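You operate a simulated robot arm through the tools that you are given. There is no shell and no other tool. Be economical: measure what you need, move in short steps, check, and stop when the job is done.

You run a simulated two-armed robot. Do the job below in one go: nothing can be reset, and whatever is moved stays where it is left.

Task
Test the empty press once at 4 bar, holding the remote steady.
Fine: push the slide in and leave it in; after the stroke, air off and dial to zero.

The check looks at the end state, three seconds after you hand in, the way a careful person would. Anything else that was tipped, shoved, dropped, spilled or broken makes it a failure.

Robot
Two 7-joint arms with fingered hands on one trunk, on a base that drives. Base frame: it is fixed to the floor where the robot stands at the start and does not move with it; the origin is under the middle of the robot, x ahead of it, y to its left, z up. Units: m, degrees, N and s.
The left shoulder is at the start at [0.108, 0.17, 1.128], the right one opposite. With the tool pointing down near the work surface each hand reaches from about 0.38 to 0.82 m from the robot's upright axis, wherever it stands, measured 20 degrees to its own side. Places, roughly: green button of the remote [0.4, 0, 1]; long blue plug (3x3x4 cm) [0.6, 0.1, 0.9]; long green plug (3x3x4 cm) [0.6, 0.1, 0.9]; nest of the press slide [0.6, -0.2, 0.9]; press dial [0.7, -0.4, 0.9]; press lever [0.7, -0.5, 1]; press slide [0.5, -0.2, 0.9]. Payload 4 kg a hand.
The TCP of each hand is the grasp point between the finger pads, 0.026 m short of the fingertips. In the tool frame z runs along the fingers and y along their closing line. Largest opening 0.132 m; the body of the gripper starts 0.073 m behind the TCP. The gripper is a hand of 4 fingers: y runs from the thumb to the fingers, the wrist lies at [0, 0, -0.224] in the tool frame.
Orientation is told as [roll, pitch, yaw] about the base's x, y, z axes, in that order, counted from this pose: with the fingers straight down and closing along the base's y, the tool's x points along the base's -x, its y along +y and its z along -z.

Tools
- The arms move only by the tool step_arm. It takes "left_rows", "right_rows" or both (then of equal length, played together; a hand with none holds still); each is a list of rows, each an object (a shift or turn left out is 0) with "rot": the turn, a rotation vector about the base's x, y, z in units of 4 degrees (1.0 is 4 degrees), a list of three; "translation": the shift along the base's x, y, z in units of 25 mm (1.0 is 25 mm), a list of three. In form: [{"rot": [wx, wy, wz], "translation": [x, y, z]}, ...]. A call has 1 to 8 rows; each row shifts and turns the commanded pose from where the row before left it. A call with a number of a shift or a turn outside -1 to 1 is refused whole. A row lasts 0.2 s, in which the tool goes at most 0.05 m and 8.6 degrees; a call with a longer step from one row to the next is refused whole. Where a pose cannot be reached the arm comes as near as it can. A force on the tool above 40 N (or 10 N above the force at the start of the call, whichever is more), or a blocked arm, ends the call early, and 0.2 s more pass. In this call time passes only in rows, and 0.2 s behind the last. The reply holds the time, the measured pose of the TCP, the force on the tool along the base axes, the opening and the grip force, in the units named above and with some noise, with the torque about the TCP (base axes, N m) and any sound that the robot's microphone picked up.
- Cameras (640 x 400 px; columns grow to the right, rows downward): "scene" is now at [0.1785, -0.0586, 1.2884]; the picture's right is [-0.71, -0.71, 0.00], its down [-0.50, 0.50, -0.71] and it looks along [0.50, -0.50, -0.71] (base axes); focal length 214 px, centre (320, 200). "left" rides on the left gripper at [-0.073, 0.006, -0.094] in its tool frame; the picture's right is [-0.08, -1.00, 0.00], its down [0.79, -0.06, -0.62] and it looks along [0.61, -0.05, 0.79] (tool axes); focal length 230 px, centre (320, 200). "right" rides on the right gripper at [0.073, 0.006, -0.094] in its tool frame; the picture's right is [-0.08, 1.00, 0.00], its down [-0.79, -0.06, -0.62] and it looks along [-0.61, -0.05, 0.79] (tool axes); focal length 230 px, centre (320, 200). There is no depth. A picture from a camera that has moved, and an enlarged one, comes with that camera's place and axes in the base frame and with its lens.
- get_image(camera): a new picture of that camera. It takes no simulated time.
- lift_body(by): slides the trunk up (or, below 0, down) by that many m; the arms and the scene camera ride with it, the base frame stays. It gives what a move gives, with no picture.
- steer(legs): drives the robot by 1 to 6 legs, each [ahead, left, turn to the left] in m, m and degrees, along the robot's own axes; the way and the turn of a leg run together, so that a leg with both is an arc; at most 1.5 m and 180 degrees a leg. The arms and the cameras ride along, it lands a little off, and it stops where it bumps. It gives what a move gives.
- move_fingers(finger1, finger2, finger3, thumb_bend, hand): sets how far each is bent, from 0 (flat) to 1 (curled in); at 0.3 the hand is open as for a grip, at 0.7 the pads meet at the TCP. One left out holds its place. A second passes; each finger stops where it meets its share of the squeeze, and holds until it gets a number again. It is the only way to open and close the hand. It gives what a move gives, with no picture; readings hold the bend of each and the force on the fingers (four entries, about 0 where the hand has none), thumb and palm.
- head_to(pan, tilt): turns the head with the scene camera to pan (to the left, within 80 degrees either way) and tilt (down, from -29 to 69), counted from straight ahead of the robot. It gives what a move gives.
- close_up(camera, box): a new picture of the part [left, top, right, bottom] of that camera's present view, enlarged. It takes no simulated time.
- job_done(): hands the job in; it is judged then, once.

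Go step by step. Nothing tells you exact positions but the pictures and the camera data: compare them with the known pose of the tool, close in by small moves and look again before you grip or let go. The budget is 120 turns and 100 pictures, counting those below and the enlarged ones. Unless the task says otherwise, let go and move clear before handing in, and close with one line.

The tools are called after ">>>" as name(argument=value, ...) on one line, values as JSON. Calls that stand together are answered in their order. step_arm: Moves the arms, as the interface text tells. Its arguments: {"type":"object","properties":{"left_rows":{"type":"array","items":{"type":"object","properties":{"rot":{"type":"array","items":{"type":"number"}},"translation":{"type":"array","items":{"type":"number"}}}}},"right_rows":{"type":"array","items":{"type":"object","properties":{"rot":{"type":"array","items":{"type":"number"}},"translation":{"type":"array","items":{"type":"number"}}}}}},"required":[]} The other tools are called the same way: lift_body (by) slides the trunk up or down; move_fingers (finger1, finger2, finger3, thumb_bend, hand) moves the fingers one by one; steer (legs) drives the base; head_to (pan, tilt) turns the head that bears the scene camera; get_image (camera) takes a picture; close_up (camera, box) takes an enlarged picture of a part of a camera's view; job_done () hands the job in.

At the start:

```text
time: 0.0
left_ee_pos: [0.4604, -0.0102, 1.2379]
left_orientation: [0.0, 0.0, 0.0]
left_ft_force: [0.0, -0.1, -0.7]
left_torque: [-0.03, 0.0, 0.02]
left_gripper_width: 0.132
left_grip_force: 0.0
left_shape: jaw
left_bend: [0.3, 0.3, 0.3, 0.3]
left_finger forces: [0.0, 0.1, 0.1, 0.0, 0.0, 0.0]
right_ee_pos: [0.2003, -0.25, 1.2005]
right_orientation: [0.2, -0.8, 0.0]
right_ft_force: [75.7, 20.6, 30.6]
right_torque: [-1.57, -1.82, 5.04]
right_gripper_width: 0.1304
right_grip_force: 0.1
right_shape: jaw
right_bend: [0.3, 0.3, 0.3, 0.35]
right_finger forces: [0.1, 0.0, 0.0, 0.0, 0.0, 0.0]
trunk travel left (down, up): [-0.143, 0.208]
robot x, y, heading: [-0.0005, -0.0033, -0.3]
head pan, tilt: [-45.1, 44.9]
```

scene: 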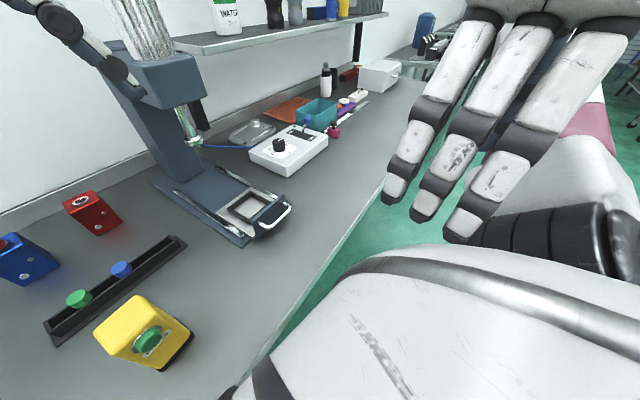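
right: 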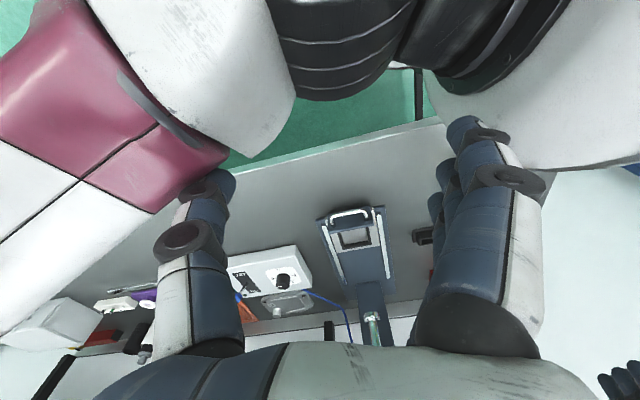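
left: 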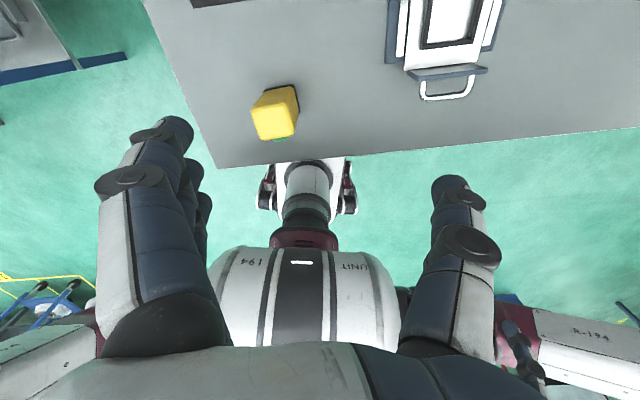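

The press with its slide, the white dial box, the yellow remote with a green button, and the red and blue boxes are all in view. The right hand reports a strong force at the start. I'll look closer before moving anything.

>>> close_up(camera="scene", box=[0, 160, 320, 380])

>>> close_up(camera="scene", box=[160, 60, 400, 250])

>>> close_up(camera="right", box=[180, 180, 460, 370])

```text
1.82 times, centred on (160, 270) of scene
camera zoom: at [0.1785, -0.0586, 1.2884], right [-0.71, -0.71, 0.0], down [-0.5, 0.5, -0.71], along [0.5, -0.5, -0.71], focal length 390 px, centre (611, 73)
```

zoom: 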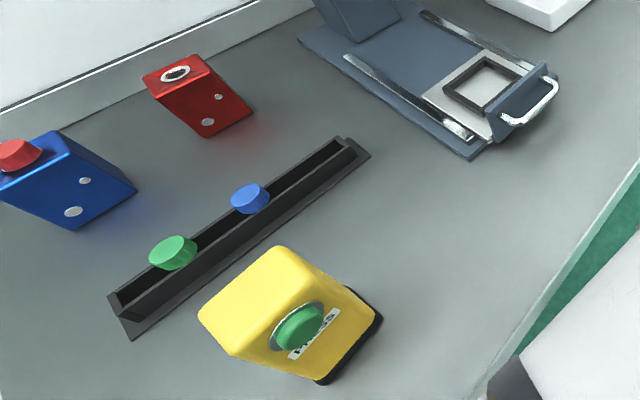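

```text
2.11 times, centred on (280, 155) of scene
camera zoom: at [0.1785, -0.0586, 1.2884], right [-0.71, -0.71, 0.0], down [-0.5, 0.5, -0.71], along [0.5, -0.5, -0.71], focal length 452 px, centre (404, 295)
```

zoom: 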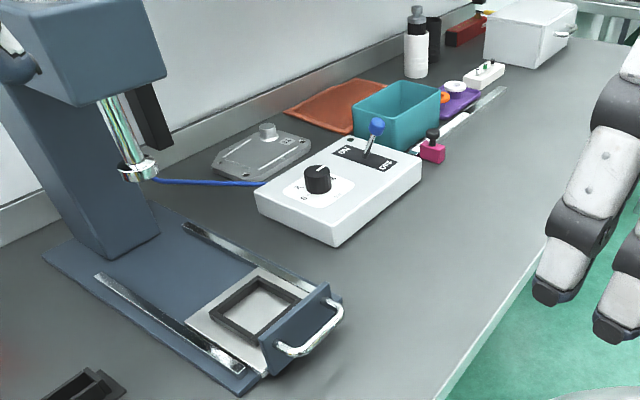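

```text
2.11 times, centred on (320, 275) of right
camera zoom: at [0.1254, -0.2445, 1.2932], right [0.08, 1.0, 0.0], down [0.78, -0.06, 0.63], along [0.63, -0.05, -0.78], focal length 484 px, centre (320, 42)
```

zoom: 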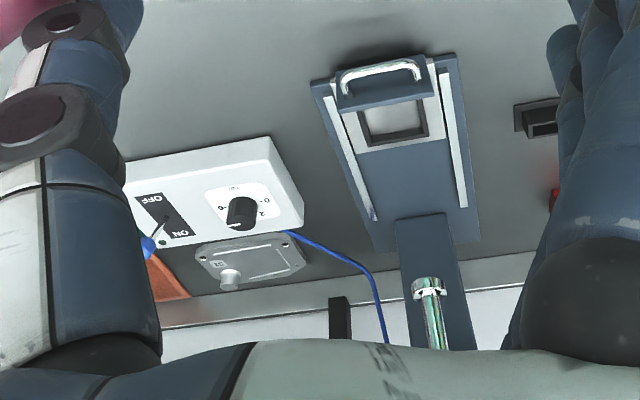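

The controller has an ON/OFF lever and a dial, and the slide is pulled out with its nest empty. The right hand seems to lean on the robot's own body, so I'll ease it forward to free it and look again.

>>> step_arm(right_rows=[{"translation": [1, 0, 0]}, {"translation": [1, 0, 0]}, {"translation": [1, -0.5, 0]}, {"translation": [1, -0.5, 0]}, {"translation": [1, -0.5, 0]}, {"translation": [1, -0.5, 0]}])

>>> get_image(camera="right")

>>> get_image(camera="scene")

```text
time: 1.4
left_ee_pos: [0.4605, -0.01, 1.2374]
left_orientation: [-0.2, 0.0, 0.1]
left_ft_force: [0.5, -0.5, 0.0]
left_torque: [0.01, 0.01, 0.01]
left_gripper_width: 0.1317
left_grip_force: 0.1
left_shape: jaw
left_bend: [0.3, 0.3, 0.3, 0.3]
left_finger forces: [0.0, 0.0, 0.0, 0.0, 0.0, 0.1]
right_ee_pos: [0.2981, -0.2203, 1.1654]
right_orientation: [0.2, -0.8, -0.1]
right_ft_force: [-0.3, 0.6, 1.1]
right_torque: [0.01, 0.03, 0.03]
right_gripper_width: 0.1322
right_grip_force: 0.1
right_shape: jaw
right_bend: [0.3, 0.3, 0.3, 0.3]
right_finger forces: [0.0, 0.0, 0.0, 0.0, 0.0, 0.1]
right hand out of reach, approached as far as the arm can: row 2, 3, 4, 5, 6
trunk travel left (down, up): [-0.143, 0.208]
robot x, y, heading: [-0.0, -0.0042, 0.2]
head pan, tilt: [-45.1, 44.9]
```

```text
93 pictures are left
camera right: at [0.2244, -0.214, 1.2571], right [0.08, 1.0, 0.0], down [0.78, -0.07, 0.63], along [0.63, -0.05, -0.78], focal length 230 px, centre (320, 200)
```

right: 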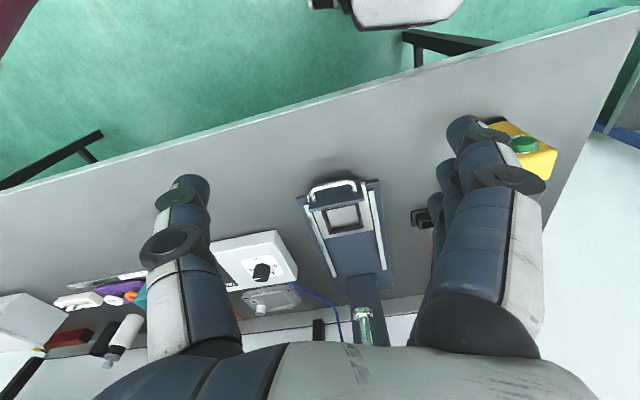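

```text
92 pictures are left
camera scene: at [0.1789, -0.0585, 1.2883], right [-0.71, -0.71, 0.0], down [-0.5, 0.5, -0.71], along [0.5, -0.5, -0.71], focal length 214 px, centre (320, 200)
```

scene: 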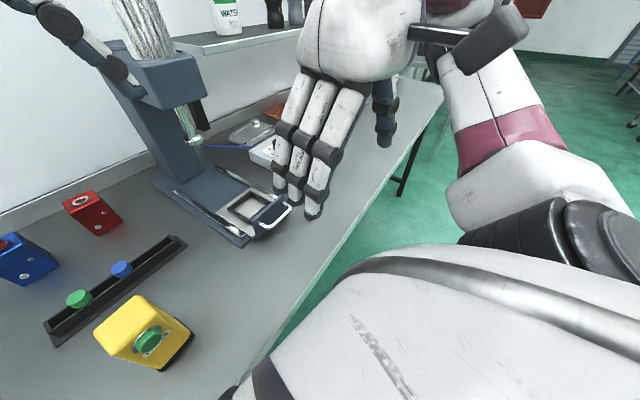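

The right hand is free but couldn't reach that high, close-in pose. The bench is turned about 10° from the robot's axes. I'll lower the hand and move it outward, where it reaches better, and look again.

>>> step_arm(right_rows=[{"translation": [0.5, -0.5, -0.5]}, {"translation": [0.5, -0.5, -0.5]}, {"translation": [1, -0.5, -0.5]}, {"translation": [1, -0.5, -0.5]}])

>>> get_image(camera="right")

>>> head_to(pan=-35, tilt=40)

>>> get_image(camera="scene")

```text
time: 2.4
left_ee_pos: [0.46, -0.01, 1.2363]
left_orientation: [0.0, 0.0, 0.1]
left_ft_force: [-0.1, 0.5, 0.7]
left_torque: [-0.03, 0.02, 0.01]
left_gripper_width: 0.1318
left_grip_force: 0.0
left_shape: jaw
left_bend: [0.3, 0.3, 0.3, 0.3]
left_finger forces: [0.0, 0.1, 0.1, 0.0, 0.1, 0.1]
right_ee_pos: [0.3251, -0.2147, 1.1041]
right_orientation: [0.2, -0.7, -0.2]
right_ft_force: [-0.9, 0.6, 0.0]
right_torque: [-0.01, 0.0, 0.01]
right_gripper_width: 0.132
right_grip_force: 0.1
right_shape: jaw
right_bend: [0.3, 0.3, 0.3, 0.3]
right_finger forces: [0.0, 0.0, 0.0, 0.0, 0.0, 0.0]
right hand out of reach, approached as far as the arm can: row 1, 2, 3, 4
trunk travel left (down, up): [-0.143, 0.208]
robot x, y, heading: [-0.0016, 0.0035, 0.0]
head pan, tilt: [-45.1, 44.9]
```

```text
91 pictures are left
camera right: at [0.2514, -0.2092, 1.1948], right [0.08, 1.0, 0.0], down [0.78, -0.07, 0.63], along [0.63, -0.05, -0.78], focal length 230 px, centre (320, 200)
```

right: 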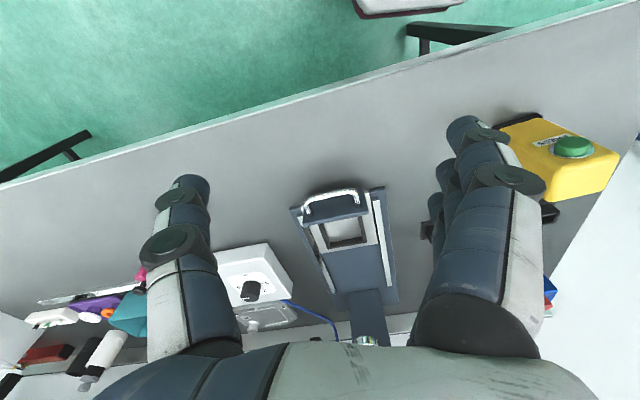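

```text
time: 3.1
left_ee_pos: [0.46, -0.0105, 1.2379]
left_orientation: [-0.1, -0.1, 0.1]
left_ft_force: [0.2, 0.3, 0.7]
left_torque: [0.02, -0.01, 0.01]
left_gripper_width: 0.1319
left_grip_force: 0.1
left_shape: jaw
left_bend: [0.3, 0.3, 0.3, 0.3]
left_finger forces: [0.1, 0.0, 0.0, 0.0, 0.1, 0.0]
right_ee_pos: [0.3263, -0.2153, 1.1034]
right_orientation: [0.2, -0.8, -0.3]
right_ft_force: [-0.4, 0.2, 0.4]
right_torque: [0.01, 0.02, -0.01]
right_gripper_width: 0.1318
right_grip_force: 0.1
right_shape: jaw
right_bend: [0.3, 0.3, 0.3, 0.3]
right_finger forces: [0.1, 0.0, 0.0, 0.1, 0.1, 0.0]
trunk travel left (down, up): [-0.143, 0.208]
robot x, y, heading: [0.0018, -0.0022, 0.1]
head pan, tilt: [-35.0, 40.0]
```

```text
90 pictures are left
camera scene: at [0.1906, -0.0497, 1.2954], right [-0.57, -0.82, 0.0], down [-0.53, 0.37, -0.77], along [0.63, -0.44, -0.64], focal length 214 px, centre (320, 200)
```

scene: 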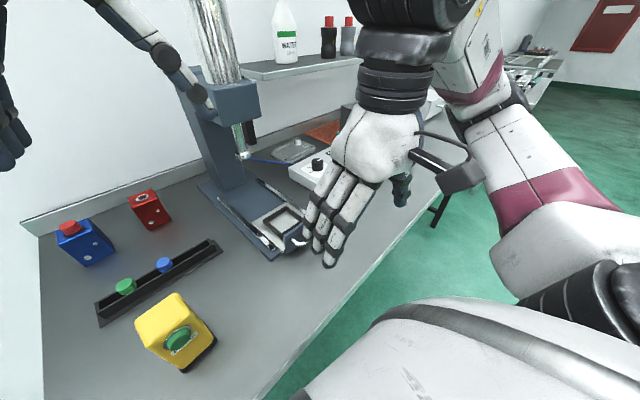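

The hand is stuck near a joint limit. I'll steer the command towards the middle of its workspace.

>>> step_arm(right_rows=[{"translation": [0.8, 1, 0]}, {"translation": [0.8, 1, 0]}, {"translation": [0.8, 1, 0]}, {"translation": [0.8, 1, 0]}])

```text
time: 4.1
left_ee_pos: [0.4613, -0.01, 1.2372]
left_orientation: [-0.1, 0.0, 0.2]
left_ft_force: [-0.1, 0.2, -0.3]
left_torque: [0.0, 0.02, 0.01]
left_gripper_width: 0.1318
left_grip_force: 0.0
left_shape: jaw
left_bend: [0.3, 0.3, 0.3, 0.3]
left_finger forces: [0.1, 0.0, 0.1, 0.0, 0.1, 0.0]
right_ee_pos: [0.404, -0.1137, 1.1027]
right_orientation: [0.2, -0.8, -0.1]
right_ft_force: [1.1, -0.3, -0.3]
right_torque: [-0.01, 0.03, 0.03]
right_gripper_width: 0.1319
right_grip_force: 0.0
right_shape: jaw
right_bend: [0.3, 0.3, 0.3, 0.3]
right_finger forces: [0.0, 0.0, 0.0, 0.0, 0.0, 0.0]
trunk travel left (down, up): [-0.143, 0.208]
robot x, y, heading: [0.0024, -0.0027, -0.1]
head pan, tilt: [-35.0, 40.0]
```

>>> step_arm(right_rows=[{"translation": [1, 0, 0]}, {"translation": [1, 0, 0]}, {"translation": [1, 0, 0]}, {"translation": [0, -1, 0]}, {"translation": [0, -1, 0]}])

```text
time: 5.3
left_ee_pos: [0.4608, -0.0113, 1.2377]
left_orientation: [0.0, 0.0, 0.1]
left_ft_force: [0.1, 0.0, 0.1]
left_torque: [0.02, 0.0, 0.03]
left_gripper_width: 0.1319
left_grip_force: 0.0
left_shape: jaw
left_bend: [0.3, 0.3, 0.3, 0.3]
left_finger forces: [0.0, 0.0, 0.0, 0.0, 0.0, 0.0]
right_ee_pos: [0.397, -0.1296, 1.0919]
right_orientation: [0.2, -0.8, -0.2]
right_ft_force: [0.2, 0.4, -0.2]
right_torque: [0.0, -0.01, 0.03]
right_gripper_width: 0.1315
right_grip_force: 0.1
right_shape: jaw
right_bend: [0.3, 0.3, 0.3, 0.3]
right_finger forces: [0.0, 0.0, 0.0, 0.0, 0.1, 0.1]
right hand out of reach, approached as far as the arm can: row 1, 2, 3, 4, 5
trunk travel left (down, up): [-0.143, 0.208]
robot x, y, heading: [-0.0013, 0.0039, 0.1]
head pan, tilt: [-35.0, 40.0]
```

The limit looks like a wrist limit at this yaw, so I'll try turning the hand.

>>> step_arm(right_rows=[{"rot": [0, 0, 1]}, {"rot": [0, 0, 1]}, {"rot": [0, 0, 1]}, {"rot": [0, 0, 1]}, {"rot": [0, 0, 1]}, {"translation": [0.5, 0, 0]}, {"translation": [0.5, 0, 0]}, {"translation": [0.5, 0, 0]}])

```text
time: 7.1
left_ee_pos: [0.4599, -0.0097, 1.2358]
left_orientation: [0.0, 0.1, 0.0]
left_ft_force: [0.1, 1.1, -0.2]
left_torque: [0.0, 0.0, 0.0]
left_gripper_width: 0.1319
left_grip_force: 0.0
left_shape: jaw
left_bend: [0.3, 0.3, 0.3, 0.3]
left_finger forces: [0.0, 0.0, 0.0, 0.1, 0.1, 0.1]
right_ee_pos: [0.3281, -0.0882, 1.0808]
right_orientation: [0.2, -0.8, 19.9]
right_ft_force: [0.5, -0.4, -0.2]
right_torque: [0.0, 0.01, 0.01]
right_gripper_width: 0.1319
right_grip_force: 0.1
right_shape: jaw
right_bend: [0.3, 0.3, 0.3, 0.3]
right_finger forces: [0.1, 0.1, 0.0, 0.0, 0.0, 0.0]
right hand out of reach, approached as far as the arm can: row 1, 2, 3, 4, 5, 6, 7, 8
trunk travel left (down, up): [-0.143, 0.208]
robot x, y, heading: [-0.0019, 0.0005, 0.1]
head pan, tilt: [-35.0, 40.0]
```

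Positive yaw makes it worse, so I'll turn it the other way.

>>> step_arm(right_rows=[{"rot": [0, 0, -1], "translation": [0, 0, 0.3]}, {"rot": [0, 0, -1]}, {"rot": [0, 0, -1]}, {"rot": [0, 0, -1]}, {"rot": [0, 0, -1]}, {"rot": [0, 0, -1]}, {"rot": [0, 0, -1]}, {"rot": [0, 0, -1]}])

>>> step_arm(right_rows=[{"rot": [0, 0, -1]}, {"rot": [0, 0, -1]}, {"rot": [0, 0, -1]}, {"rot": [0, 0, -1], "translation": [0.5, 0, 0]}, {"rot": [0, 0, -1], "translation": [0.5, 0, 0]}, {"rot": [0, 0, -1], "translation": [0.5, -0.5, 0]}, {"rot": [0, 0, -1], "translation": [0.5, -0.5, 0]}, {"rot": [0, 0, -1], "translation": [0.5, -0.5, 0]}])

```text
time: 8.9
left_ee_pos: [0.4607, -0.0105, 1.2368]
left_orientation: [0.0, 0.0, 0.0]
left_ft_force: [0.1, 0.2, 0.8]
left_torque: [0.01, -0.01, -0.01]
left_gripper_width: 0.1318
left_grip_force: 0.0
left_shape: jaw
left_bend: [0.3, 0.3, 0.3, 0.3]
left_finger forces: [0.1, 0.0, 0.0, 0.1, 0.0, 0.0]
right_ee_pos: [0.3286, -0.0873, 1.0894]
right_orientation: [0.3, -0.8, -12.2]
right_ft_force: [-0.5, -0.2, 0.7]
right_torque: [0.02, 0.0, 0.02]
right_gripper_width: 0.132
right_grip_force: 0.2
right_shape: jaw
right_bend: [0.3, 0.3, 0.3, 0.3]
right_finger forces: [0.0, 0.0, 0.0, 0.0, 0.0, 0.0]
trunk travel left (down, up): [-0.143, 0.208]
robot x, y, heading: [0.0003, -0.0014, -0.2]
head pan, tilt: [-35.0, 40.0]
```

```text
time: 10.7
left_ee_pos: [0.4609, -0.0126, 1.2375]
left_orientation: [0.1, 0.0, 0.1]
left_ft_force: [-0.2, 0.5, -0.3]
left_torque: [0.01, -0.02, -0.03]
left_gripper_width: 0.1317
left_grip_force: 0.2
left_shape: jaw
left_bend: [0.3, 0.3, 0.3, 0.3]
left_finger forces: [0.0, 0.1, 0.1, 0.1, 0.0, 0.0]
right_ee_pos: [0.3931, -0.1248, 1.0882]
right_orientation: [0.2, -0.8, -44.1]
right_ft_force: [0.7, -0.7, -0.5]
right_torque: [0.01, -0.02, 0.03]
right_gripper_width: 0.1319
right_grip_force: 0.1
right_shape: jaw
right_bend: [0.3, 0.3, 0.3, 0.3]
right_finger forces: [0.0, 0.0, 0.0, 0.1, 0.0, 0.0]
trunk travel left (down, up): [-0.143, 0.208]
robot x, y, heading: [0.0011, 0.0034, -0.3]
head pan, tilt: [-35.0, 40.0]
```

Negative yaw opens up the reach. I'll carry on forward and to the right.

>>> step_arm(right_rows=[{"rot": [0, 0, -1], "translation": [0, -1, 0.5]}, {"rot": [0, 0, -1], "translation": [0, -1, 0.5]}, {"rot": [0, 0, -1], "translation": [0, -1, 0.5]}, {"rot": [0, 0, -1], "translation": [0, -1, 0]}, {"rot": [0, 0, -1], "translation": [0, -1, 0]}, {"rot": [0, 0, -1], "translation": [0, -1, 0]}])

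>>> get_image(camera="right")

>>> get_image(camera="scene")

```text
time: 12.1
left_ee_pos: [0.4598, -0.0119, 1.2382]
left_orientation: [0.0, -0.1, 0.0]
left_ft_force: [0.5, 1.3, -0.6]
left_torque: [0.0, -0.04, 0.0]
left_gripper_width: 0.1317
left_grip_force: 0.1
left_shape: jaw
left_bend: [0.3, 0.3, 0.3, 0.3]
left_finger forces: [0.0, 0.1, 0.0, 0.1, 0.0, 0.0]
right_ee_pos: [0.3925, -0.2757, 1.1271]
right_orientation: [0.2, -0.8, -68.1]
right_ft_force: [0.2, 0.2, 0.3]
right_torque: [0.04, -0.04, 0.02]
right_gripper_width: 0.1318
right_grip_force: 0.1
right_shape: jaw
right_bend: [0.3, 0.3, 0.3, 0.3]
right_finger forces: [0.1, 0.0, 0.0, 0.0, 0.1, 0.0]
trunk travel left (down, up): [-0.143, 0.208]
robot x, y, heading: [0.0008, 0.0011, -0.2]
head pan, tilt: [-35.0, 40.0]
```

```text
89 pictures are left
camera right: at [0.3689, -0.2047, 1.2185], right [0.95, 0.3, 0.01], down [0.23, -0.74, 0.63], along [0.19, -0.6, -0.78], focal length 230 px, centre (320, 200)
```

right: 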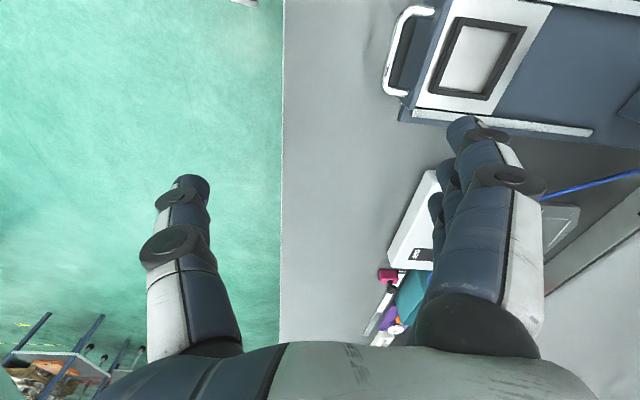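

```text
88 pictures are left
camera scene: at [0.1903, -0.0502, 1.2955], right [-0.57, -0.82, 0.0], down [-0.53, 0.37, -0.77], along [0.63, -0.44, -0.64], focal length 214 px, centre (320, 200)
```

scene: 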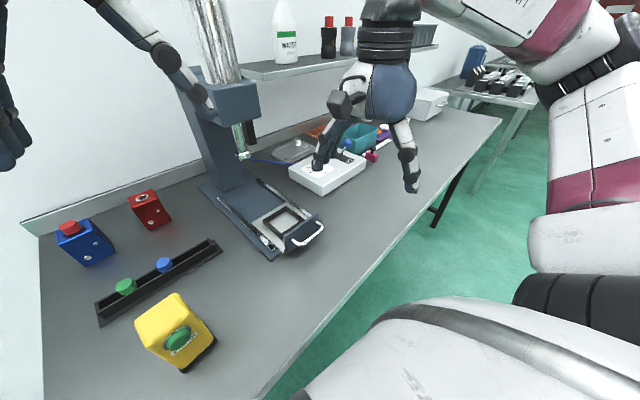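

The handle bar works out at about (0.470, -0.218, 0.907), with the slide running along (0.985, 0.17). I'll close the right hand, align it with the slide and lower it in front of the handle. The left hand moves aside.

>>> move_fingers(hand="right", finger1=0.7, finger2=0.7, finger3=0.7, thumb_bend=0.7)

>>> step_arm(right_rows=[{"rot": [0, 0, -1], "translation": [0, 0.8, -1]}, {"rot": [0, 0, -1], "translation": [0, 0.8, -1]}, {"rot": [0, 0, -1], "translation": [0, 0.2, -1]}, {"translation": [-0.2, 0, -1]}, {"translation": [-0.2, 0, -1]}, {"translation": [0, 0, -0.5]}], left_rows=[{"translation": [0, 1, 0]}, {"translation": [0, 1, 0]}, {"translation": [0, 1, 0]}, {"translation": [0, 1, 0]}, {"translation": [0, 1, 0]}, {"translation": [0, 1, 0]}])

>>> get_image(camera="right")

>>> get_image(camera="scene")

```text
time: 13.1
left_ee_pos: [0.4608, -0.011, 1.2374]
left_orientation: [-0.1, 0.0, 0.1]
left_ft_force: [0.1, -0.2, 0.3]
left_torque: [-0.01, 0.0, 0.01]
left_gripper_width: 0.1322
left_grip_force: 0.0
left_shape: jaw
left_bend: [0.3, 0.3, 0.3, 0.3]
left_finger forces: [0.0, 0.1, 0.1, 0.0, 0.1, 0.0]
right_ee_pos: [0.392, -0.2751, 1.1272]
right_orientation: [0.2, -0.8, -68.0]
right_ft_force: [0.1, 0.4, 0.1]
right_torque: [0.04, 0.0, 0.0]
right_gripper_width: 0.0146
right_grip_force: 0.0
right_shape: fingers
right_bend: [0.7, 0.7, 0.7, 0.7]
right_finger forces: [0.0, 0.1, 0.0, 0.1, 0.0, 0.0]
trunk travel left (down, up): [-0.143, 0.208]
robot x, y, heading: [-0.0014, -0.0016, -0.0]
head pan, tilt: [-35.0, 40.0]
```

```text
time: 14.5
left_ee_pos: [0.4597, 0.1412, 1.2378]
left_orientation: [-0.1, -0.1, 0.0]
left_ft_force: [0.2, 0.4, -0.1]
left_torque: [-0.01, -0.01, -0.04]
left_gripper_width: 0.1318
left_grip_force: 0.0
left_shape: jaw
left_bend: [0.3, 0.3, 0.3, 0.3]
left_finger forces: [0.0, 0.0, 0.1, 0.0, 0.1, 0.0]
right_ee_pos: [0.3814, -0.2297, 0.9891]
right_orientation: [0.2, -0.8, -80.1]
right_ft_force: [0.6, 0.7, 0.4]
right_torque: [0.02, -0.03, -0.01]
right_gripper_width: 0.0146
right_grip_force: 0.2
right_shape: fingers
right_bend: [0.7, 0.7, 0.7, 0.7]
right_finger forces: [0.2, 0.0, 0.0, 0.0, 0.0, 0.0]
trunk travel left (down, up): [-0.143, 0.208]
robot x, y, heading: [-0.0033, 0.0037, -0.3]
head pan, tilt: [-35.0, 40.0]
```

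```text
87 pictures are left
camera right: at [0.3746, -0.1548, 1.081], right [1.0, 0.1, 0.0], down [0.07, -0.78, 0.63], along [0.06, -0.62, -0.78], focal length 230 px, centre (320, 200)
```

right: 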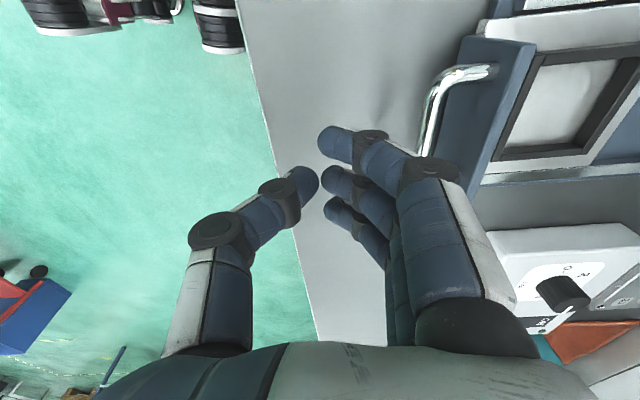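

```text
86 pictures are left
camera scene: at [0.1906, -0.049, 1.2955], right [-0.57, -0.82, 0.0], down [-0.53, 0.37, -0.77], along [0.63, -0.44, -0.64], focal length 214 px, centre (320, 200)
```

scene: 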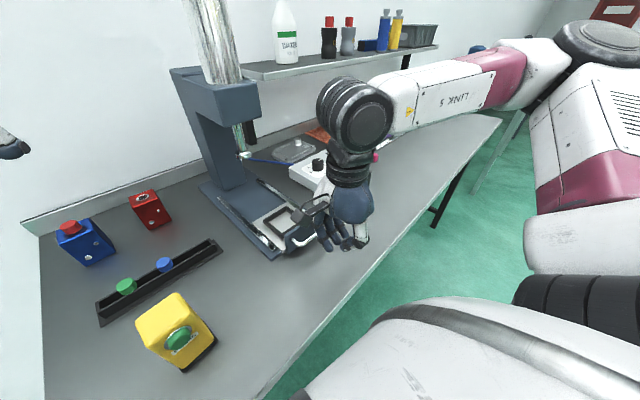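

The hand sits slightly right of the handle's centre. I'll shift it left and lower it to bar height.

>>> step_arm(right_rows=[{"translation": [0, 1, -1]}, {"translation": [0, 0, -1]}, {"translation": [0, 0, -0.9]}])

>>> get_image(camera="right")

>>> close_up(camera="scene", box=[180, 60, 420, 290])

```text
time: 15.3
left_ee_pos: [0.4606, 0.1402, 1.2383]
left_orientation: [0.0, 0.0, 0.1]
left_ft_force: [0.5, 0.5, 0.5]
left_torque: [-0.02, 0.01, 0.02]
left_gripper_width: 0.132
left_grip_force: 0.0
left_shape: jaw
left_bend: [0.3, 0.3, 0.3, 0.3]
left_finger forces: [0.0, 0.1, 0.1, 0.1, 0.0, 0.0]
right_ee_pos: [0.3823, -0.2056, 0.9167]
right_orientation: [0.3, -0.7, -80.0]
right_ft_force: [0.0, 0.9, -0.2]
right_torque: [0.0, 0.02, 0.01]
right_gripper_width: 0.0145
right_grip_force: 0.0
right_shape: fingers
right_bend: [0.7, 0.7, 0.7, 0.7]
right_finger forces: [0.0, 0.1, 0.0, 0.1, 0.1, 0.0]
trunk travel left (down, up): [-0.143, 0.208]
robot x, y, heading: [-0.003, -0.0003, 0.2]
head pan, tilt: [-35.0, 40.0]
```

```text
85 pictures are left
camera right: at [0.3756, -0.1299, 1.0082], right [1.0, 0.1, 0.0], down [0.07, -0.78, 0.63], along [0.06, -0.62, -0.78], focal length 230 px, centre (320, 200)
```

right: 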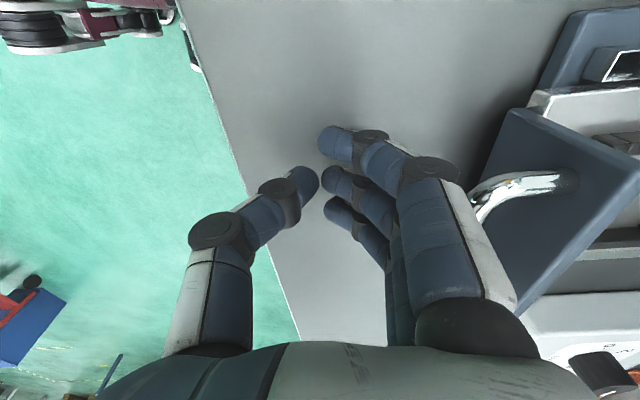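

```text
1.74 times, centred on (300, 175) of scene
camera zoom: at [0.1911, -0.0493, 1.2953], right [-0.57, -0.82, 0.0], down [-0.53, 0.37, -0.77], along [0.63, -0.44, -0.64], focal length 373 px, centre (355, 244)
```

zoom: 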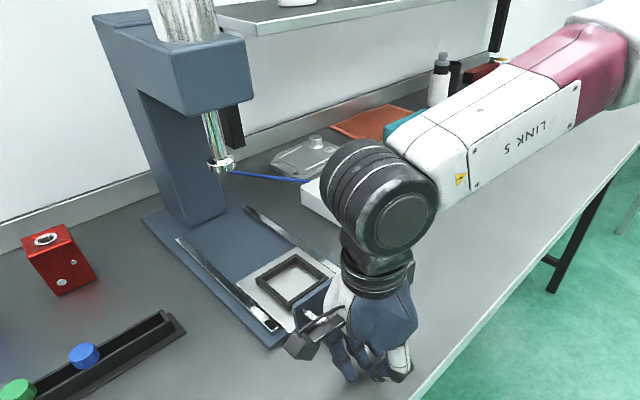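

The hand is in front of the bar. I'll push gently along the slide axis.

>>> step_arm(right_rows=[{"translation": [0.6, 0.1, 0]}, {"translation": [0.6, 0.1, 0]}, {"translation": [0.6, 0.1, 0]}, {"translation": [0.6, 0.1, 0]}, {"translation": [0.6, 0.1, 0]}, {"translation": [0.6, 0.1, 0]}])

>>> get_image(camera="right")

```text
time: 16.7
left_ee_pos: [0.4597, 0.139, 1.2372]
left_orientation: [-0.1, 0.0, 0.1]
left_ft_force: [-0.7, 0.6, -0.8]
left_torque: [0.0, 0.01, 0.03]
left_gripper_width: 0.1317
left_grip_force: 0.1
left_shape: jaw
left_bend: [0.3, 0.3, 0.3, 0.3]
left_finger forces: [0.0, 0.1, 0.0, 0.0, 0.0, 0.0]
right_ee_pos: [0.4731, -0.188, 0.9168]
right_orientation: [0.2, -0.8, -80.0]
right_ft_force: [-0.8, -0.5, 1.1]
right_torque: [0.0, -0.04, 0.02]
right_gripper_width: 0.0146
right_grip_force: 0.3
right_shape: fingers
right_bend: [0.7, 0.7, 0.7, 0.7]
right_finger forces: [0.0, 0.8, 0.0, 0.1, 0.0, 0.0]
trunk travel left (down, up): [-0.143, 0.208]
robot x, y, heading: [-0.0009, 0.0007, -0.1]
head pan, tilt: [-35.0, 40.0]
```

```text
83 pictures are left
camera right: at [0.4655, -0.1144, 1.0083], right [1.0, 0.1, 0.0], down [0.07, -0.78, 0.63], along [0.06, -0.62, -0.78], focal length 230 px, centre (320, 200)
```

right: 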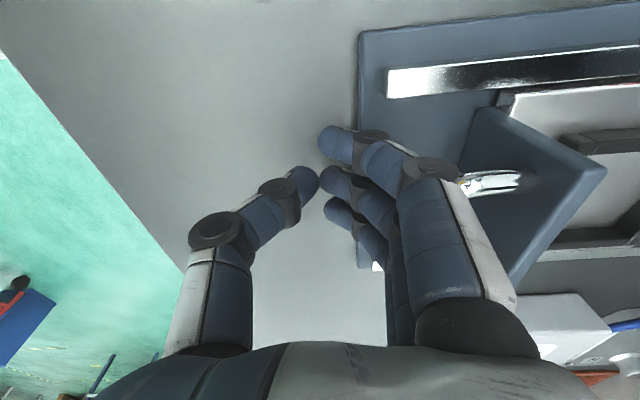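

The slide is moving easily, so I'll keep pushing until it meets its stop.

>>> step_arm(right_rows=[{"translation": [0.5, 0.09, 0]}, {"translation": [0.5, 0.09, 0]}, {"translation": [0.5, 0.09, 0]}, {"translation": [0.5, 0.09, 0]}, {"translation": [0.5, 0.09, 0]}, {"translation": [0.5, 0.09, 0]}])

>>> get_image(camera="scene")

>>> get_image(camera="right")

```text
time: 18.1
left_ee_pos: [0.4562, 0.1383, 1.2386]
left_orientation: [0.1, -0.2, 0.0]
left_ft_force: [0.7, 1.0, -0.2]
left_torque: [-0.05, -0.01, 0.02]
left_gripper_width: 0.1319
left_grip_force: 0.1
left_shape: jaw
left_bend: [0.3, 0.3, 0.3, 0.3]
left_finger forces: [0.1, 0.0, 0.1, 0.1, 0.1, 0.0]
right_ee_pos: [0.5337, -0.1789, 0.9195]
right_orientation: [-0.4, -0.8, -80.0]
right_ft_force: [-25.5, -2.3, 19.2]
right_torque: [-0.09, 0.53, 0.14]
right_gripper_width: 0.0314
right_grip_force: 17.0
right_shape: fingers
right_bend: [0.7, 0.7, 0.7, 0.63]
right_finger forces: [0.0, 8.3, 1.2, 0.0, 23.0, 0.1]
trunk travel left (down, up): [-0.143, 0.208]
robot x, y, heading: [0.0025, 0.0021, -0.2]
head pan, tilt: [-35.0, 40.0]
stopped in row 6 (right hand): the force on the tool passed its limit at 43 N (the readings are from after the stop); the commanded pose is now the measured one
```

```text
82 pictures are left
camera scene: at [0.186, -0.0501, 1.2963], right [-0.57, -0.82, 0.0], down [-0.52, 0.37, -0.77], along [0.63, -0.44, -0.64], focal length 214 px, centre (320, 200)
```

scene: 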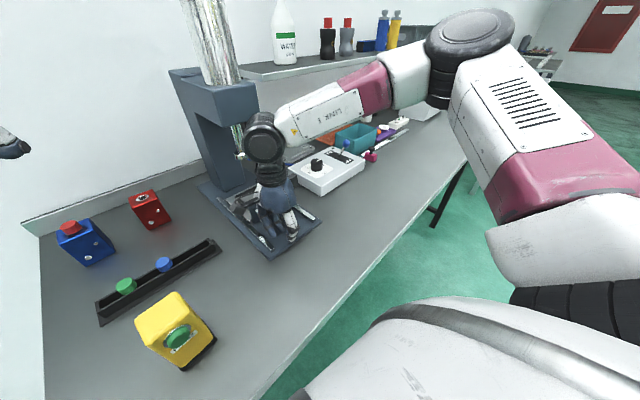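

```text
81 pictures are left
camera right: at [0.5266, -0.1038, 1.0102], right [1.0, 0.1, -0.01], down [0.08, -0.77, 0.63], along [0.06, -0.63, -0.78], focal length 230 px, centre (320, 200)
```

right: 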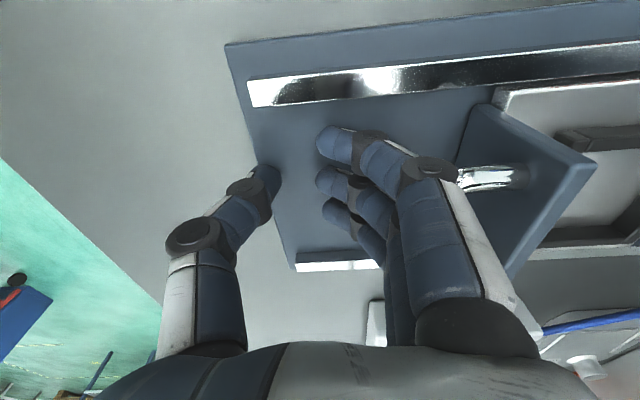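

The thumb tip has caught the front edge of the press base plate, and the slide isn't home yet. I'll back off slightly, raise the hand a little and continue.

>>> step_arm(right_rows=[{"translation": [-0.6, -0.1, 0]}, {"translation": [0, 0, 0.7]}])

>>> move_fingers(hand="right", thumb_bend=0.7)

>>> get_image(camera="right")

```text
time: 18.7
left_ee_pos: [0.4597, 0.1392, 1.2374]
left_orientation: [-0.1, -0.1, 0.1]
left_ft_force: [0.2, 0.0, 0.4]
left_torque: [0.02, 0.02, 0.01]
left_gripper_width: 0.1318
left_grip_force: 0.1
left_shape: jaw
left_bend: [0.3, 0.3, 0.3, 0.3]
left_finger forces: [0.0, 0.0, 0.0, 0.0, 0.1, 0.0]
right_ee_pos: [0.5243, -0.1807, 0.9335]
right_orientation: [-0.2, -0.8, -80.1]
right_ft_force: [-0.4, -0.4, 0.6]
right_torque: [0.02, -0.03, 0.0]
right_gripper_width: 0.0143
right_grip_force: 0.1
right_shape: fingers
right_bend: [0.7, 0.7, 0.7, 0.7]
right_finger forces: [0.1, 0.0, 0.1, 0.0, 0.0, 0.0]
trunk travel left (down, up): [-0.143, 0.208]
robot x, y, heading: [-0.0006, 0.0013, -0.1]
head pan, tilt: [-35.0, 40.0]
```

```text
time: 19.7
left_ee_pos: [0.4598, 0.1376, 1.2377]
left_orientation: [0.1, -0.1, 0.0]
left_ft_force: [0.0, -0.3, 0.0]
left_torque: [0.01, 0.0, 0.0]
left_gripper_width: 0.1319
left_grip_force: 0.1
left_shape: jaw
left_bend: [0.3, 0.3, 0.3, 0.3]
left_finger forces: [0.0, 0.1, 0.0, 0.0, 0.0, 0.0]
right_ee_pos: [0.5235, -0.1806, 0.9322]
right_orientation: [-0.2, -0.7, -80.0]
right_ft_force: [1.0, -0.4, -0.3]
right_torque: [0.06, -0.02, 0.0]
right_gripper_width: 0.014
right_grip_force: 0.0
right_shape: fingers
right_bend: [0.7, 0.7, 0.7, 0.7]
right_finger forces: [0.1, 0.0, 0.0, 0.1, 0.0, 0.0]
trunk travel left (down, up): [-0.143, 0.208]
robot x, y, heading: [0.0004, 0.001, 0.0]
head pan, tilt: [-35.0, 40.0]
```

```text
80 pictures are left
camera right: at [0.517, -0.1066, 1.0248], right [1.0, 0.1, 0.0], down [0.08, -0.77, 0.63], along [0.06, -0.63, -0.78], focal length 230 px, centre (320, 200)
```

right: 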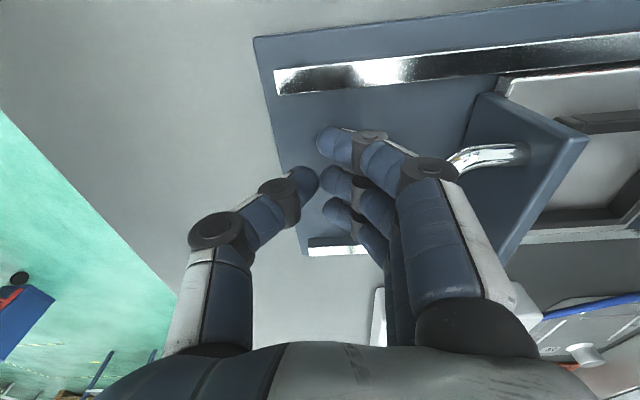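

>>> step_arm(right_rows=[{"translation": [0.5, 0.09, 0]}, {"translation": [0.5, 0.09, 0]}, {"translation": [0.5, 0.09, 0]}, {"translation": [0.5, 0.09, 0]}, {"translation": [0.5, 0.09, 0]}])

>>> get_image(camera="right")

```text
time: 20.5
left_ee_pos: [0.4544, 0.138, 1.2406]
left_orientation: [-0.1, -0.3, -0.1]
left_ft_force: [-0.2, 0.2, -0.5]
left_torque: [0.03, -0.02, 0.03]
left_gripper_width: 0.1318
left_grip_force: 0.1
left_shape: jaw
left_bend: [0.3, 0.3, 0.3, 0.3]
left_finger forces: [0.1, 0.1, 0.0, 0.1, 0.1, 0.1]
right_ee_pos: [0.5494, -0.176, 0.9359]
right_orientation: [-0.9, -0.9, -80.1]
right_ft_force: [-30.0, -5.6, 17.7]
right_torque: [0.01, -0.6, -0.11]
right_gripper_width: 0.0146
right_grip_force: 17.9
right_shape: fingers
right_bend: [0.71, 0.7, 0.71, 0.69]
right_finger forces: [5.5, 19.5, 10.5, 0.0, 0.0, 0.0]
trunk travel left (down, up): [-0.143, 0.208]
robot x, y, heading: [0.0004, 0.0011, -0.3]
head pan, tilt: [-35.0, 40.0]
stopped in row 4 (right hand): the force on the tool passed its limit at 44 N (the readings are from after the stop); the commanded pose is now the measured one
```

```text
79 pictures are left
camera right: at [0.5434, -0.1013, 1.0277], right [1.0, 0.1, -0.01], down [0.08, -0.77, 0.63], along [0.05, -0.63, -0.78], focal length 230 px, centre (320, 200)
```

right: 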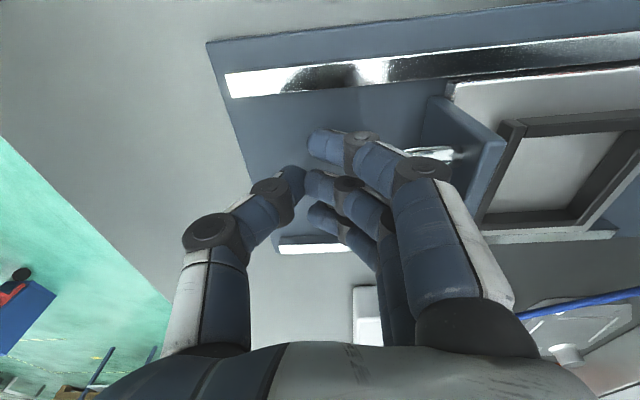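

The fingers now bear firmly on the handle and the force rose sharply, so the slide may be home. I'll back off and check it against the ram.

>>> step_arm(right_rows=[{"translation": [-1, -0.17, 0]}, {"translation": [-1, -0.17, 0]}, {"translation": [-1, -0.17, 0.5]}, {"translation": [-0.5, -1, 1]}, {"translation": [0, -1, 1]}, {"translation": [0, -1, 1]}])

>>> get_image(camera="right")

>>> close_up(camera="scene", box=[150, 60, 390, 280])

```text
time: 21.9
left_ee_pos: [0.4593, 0.1372, 1.2367]
left_orientation: [0.0, -0.2, 0.0]
left_ft_force: [0.1, -0.4, 0.0]
left_torque: [0.0, -0.01, 0.0]
left_gripper_width: 0.1318
left_grip_force: 0.2
left_shape: jaw
left_bend: [0.3, 0.3, 0.3, 0.3]
left_finger forces: [0.0, 0.0, 0.0, 0.0, 0.0, 0.1]
right_ee_pos: [0.4678, -0.2656, 1.0212]
right_orientation: [-0.9, -0.9, -79.9]
right_ft_force: [0.0, -0.1, 0.1]
right_torque: [0.02, 0.0, -0.01]
right_gripper_width: 0.0139
right_grip_force: 0.2
right_shape: fingers
right_bend: [0.7, 0.7, 0.7, 0.7]
right_finger forces: [0.0, 0.0, 0.1, 0.0, 0.0, 0.0]
trunk travel left (down, up): [-0.143, 0.208]
robot x, y, heading: [0.0045, -0.0031, -0.1]
head pan, tilt: [-35.0, 40.0]
```

```text
78 pictures are left
camera right: at [0.4614, -0.1902, 1.1129], right [1.0, 0.1, -0.01], down [0.09, -0.77, 0.63], along [0.05, -0.63, -0.78], focal length 230 px, centre (320, 200)
```

right: 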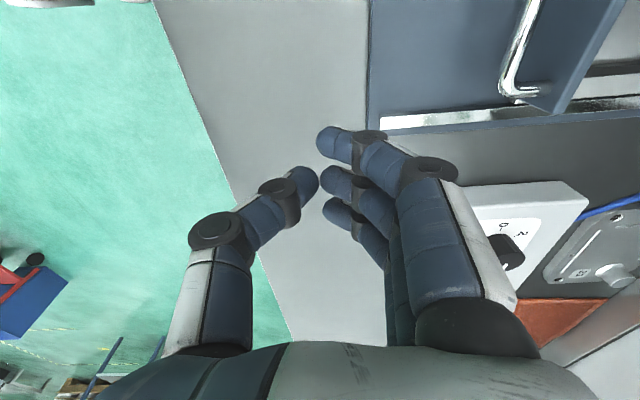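

```text
1.82 times, centred on (270, 170) of scene
camera zoom: at [0.189, -0.0506, 1.2956], right [-0.58, -0.82, 0.0], down [-0.53, 0.37, -0.77], along [0.63, -0.44, -0.64], focal length 390 px, centre (411, 254)
```

zoom: 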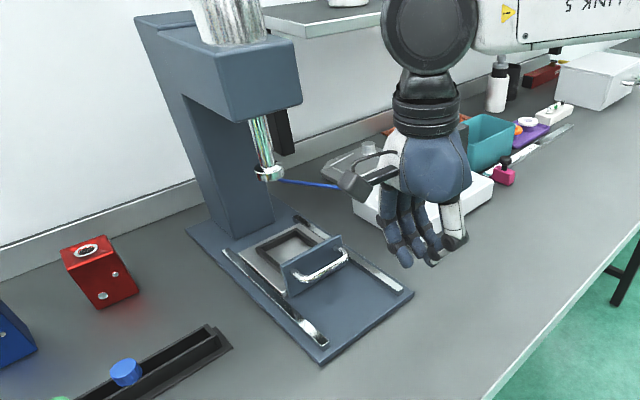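

>>> close_up(camera="scene", box=[210, 130, 310, 200])

>>> close_up(camera="scene", box=[120, 270, 230, 380])

```text
5.71 times, centred on (260, 165) of scene
camera zoom: at [0.189, -0.0506, 1.2956], right [-0.58, -0.82, 0.0], down [-0.53, 0.37, -0.77], along [0.63, -0.44, -0.64], focal length 1226 px, centre (663, 400)
```

zoom: 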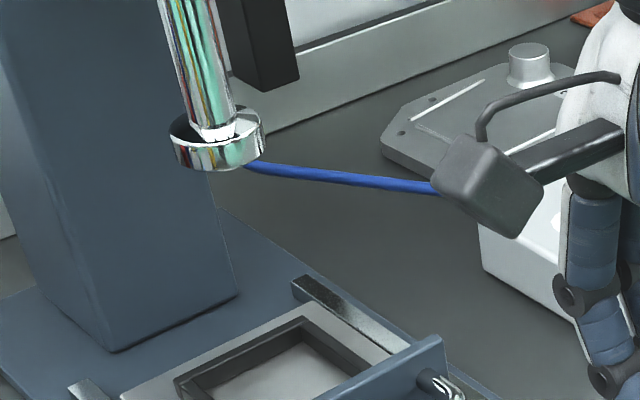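

```text
3.64 times, centred on (175, 325) of scene
camera zoom: at [0.189, -0.0506, 1.2956], right [-0.58, -0.82, 0.0], down [-0.53, 0.37, -0.77], along [0.63, -0.44, -0.64], focal length 780 px, centre (847, -254)
```

zoom: 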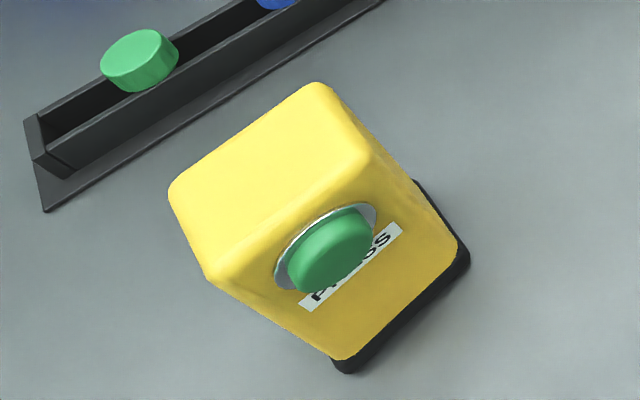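

The slide is in: the nest centre (about 0.70, -0.175) sits under the ram (about 0.69, -0.166), and the push met a firm stop. Next I'll raise the hand and drive a little to the right, to reach the dial and lever comfortably.

>>> step_arm(right_rows=[{"translation": [0, 0, 1]}, {"translation": [0, 0, 1]}, {"translation": [0, 0, 1]}])

>>> steer(legs=[[0, -0.22, 0]])

>>> head_to(pan=-10, tilt=42)

>>> get_image(camera="scene")

>>> get_image(camera="right")

```text
time: 22.7
left_ee_pos: [0.4588, 0.1389, 1.2387]
left_orientation: [0.0, -0.1, 0.0]
left_ft_force: [0.7, 1.0, 0.1]
left_torque: [0.01, -0.04, 0.0]
left_gripper_width: 0.1316
left_grip_force: 0.1
left_shape: jaw
left_bend: [0.3, 0.3, 0.3, 0.3]
left_finger forces: [0.0, 0.0, 0.0, 0.0, 0.0, 0.1]
right_ee_pos: [0.4676, -0.2631, 1.0942]
right_orientation: [-0.9, -0.8, -80.0]
right_ft_force: [0.7, -0.1, -0.2]
right_torque: [-0.04, 0.02, -0.02]
right_gripper_width: 0.014
right_grip_force: 0.0
right_shape: fingers
right_bend: [0.7, 0.7, 0.7, 0.7]
right_finger forces: [0.0, 0.0, 0.0, 0.0, 0.0, 0.1]
trunk travel left (down, up): [-0.143, 0.208]
robot x, y, heading: [-0.0018, -0.0005, -0.3]
head pan, tilt: [-35.0, 40.0]
```

```text
time: 25.2
left_ee_pos: [0.4593, -0.0797, 1.237]
left_orientation: [0.0, 0.0, 0.0]
left_ft_force: [0.6, 0.2, -0.8]
left_torque: [0.01, 0.0, -0.02]
left_gripper_width: 0.1319
left_grip_force: 0.1
left_shape: jaw
left_bend: [0.3, 0.3, 0.3, 0.3]
left_finger forces: [0.0, 0.0, 0.0, 0.0, 0.1, 0.1]
right_ee_pos: [0.4678, -0.4823, 1.0935]
right_orientation: [-0.8, -0.8, -79.8]
right_ft_force: [0.7, 0.2, -0.7]
right_torque: [0.0, 0.01, -0.02]
right_gripper_width: 0.0143
right_grip_force: 0.0
right_shape: fingers
right_bend: [0.7, 0.7, 0.7, 0.7]
right_finger forces: [0.0, 0.0, 0.0, 0.0, 0.0, 0.0]
trunk travel left (down, up): [-0.143, 0.208]
robot x, y, heading: [-0.0008, -0.2205, 0.1]
head pan, tilt: [-35.0, 40.0]
```

```text
time: 26.1
left_ee_pos: [0.4592, -0.0794, 1.2371]
left_orientation: [-0.1, 0.0, 0.0]
left_ft_force: [0.3, 0.1, 0.7]
left_torque: [-0.01, 0.04, -0.01]
left_gripper_width: 0.1319
left_grip_force: 0.0
left_shape: jaw
left_bend: [0.3, 0.3, 0.3, 0.3]
left_finger forces: [0.0, 0.0, 0.0, 0.0, 0.0, 0.0]
right_ee_pos: [0.4688, -0.4815, 1.0943]
right_orientation: [-0.9, -0.9, -79.9]
right_ft_force: [0.1, 0.5, 0.2]
right_torque: [0.01, 0.03, -0.01]
right_gripper_width: 0.0142
right_grip_force: 0.0
right_shape: fingers
right_bend: [0.7, 0.7, 0.7, 0.7]
right_finger forces: [0.0, 0.0, 0.1, 0.1, 0.1, 0.0]
trunk travel left (down, up): [-0.143, 0.208]
robot x, y, heading: [-0.0003, -0.2199, 0.0]
head pan, tilt: [-10.0, 42.0]
```

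```text
74 pictures are left
camera scene: at [0.2021, -0.2347, 1.2925], right [-0.17, -0.98, 0.0], down [-0.66, 0.12, -0.74], along [0.73, -0.13, -0.67], focal length 214 px, centre (320, 200)
```

scene: 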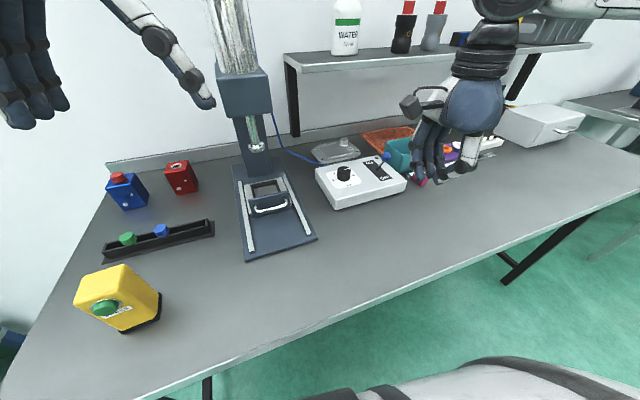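

```text
73 pictures are left
camera right: at [0.4622, -0.4072, 1.186], right [0.99, 0.1, -0.01], down [0.09, -0.77, 0.63], along [0.05, -0.63, -0.78], focal length 230 px, centre (320, 200)
```

right: 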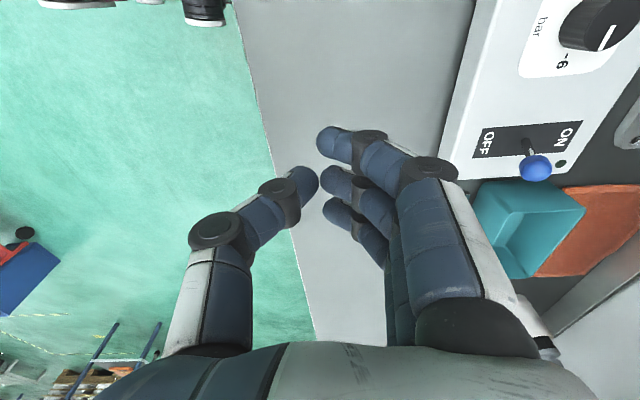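

>>> close_up(camera="scene", box=[300, 130, 420, 220])

>>> close_up(camera="right", box=[440, 0, 640, 200])

>>> close_up(camera="scene", box=[200, 130, 330, 270])

```text
4.44 times, centred on (360, 175) of scene
camera zoom: at [0.2021, -0.2347, 1.2925], right [-0.17, -0.98, 0.0], down [-0.66, 0.12, -0.74], along [0.73, -0.13, -0.67], focal length 953 px, centre (142, 311)
```

zoom: 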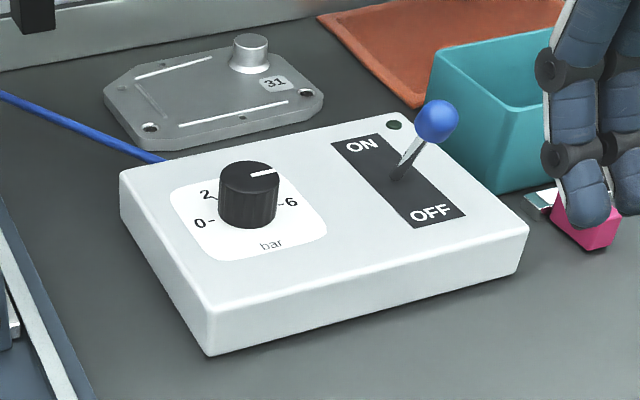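

```text
2.00 times, centred on (540, 100) of right
camera zoom: at [0.4622, -0.4072, 1.186], right [0.99, 0.1, -0.01], down [0.09, -0.77, 0.63], along [0.05, -0.63, -0.78], focal length 460 px, centre (-120, 400)
```

zoom: 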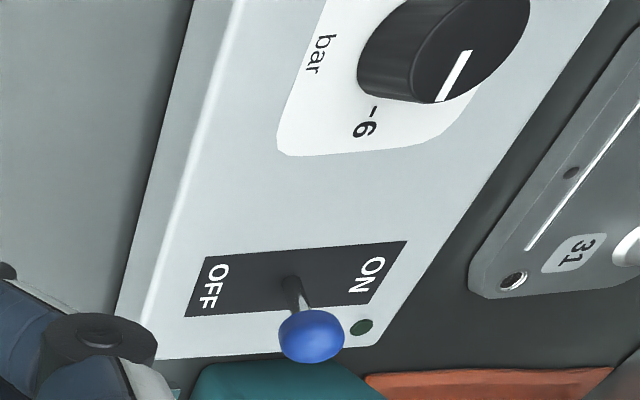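

```text
2.86 times, centred on (265, 200) of scene
camera zoom: at [0.2021, -0.2347, 1.2925], right [-0.17, -0.98, 0.0], down [-0.66, 0.12, -0.74], along [0.73, -0.13, -0.67], focal length 613 px, centre (477, 200)
```

zoom: 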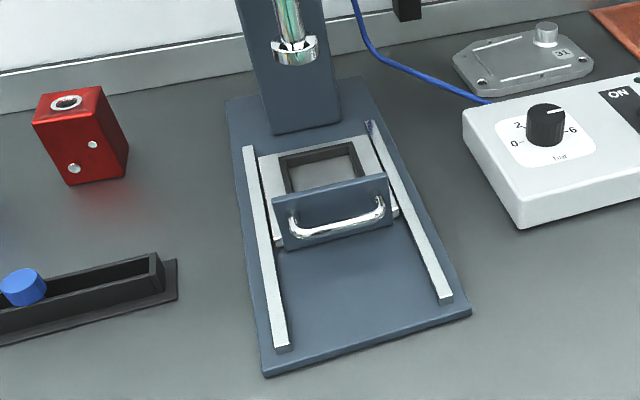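

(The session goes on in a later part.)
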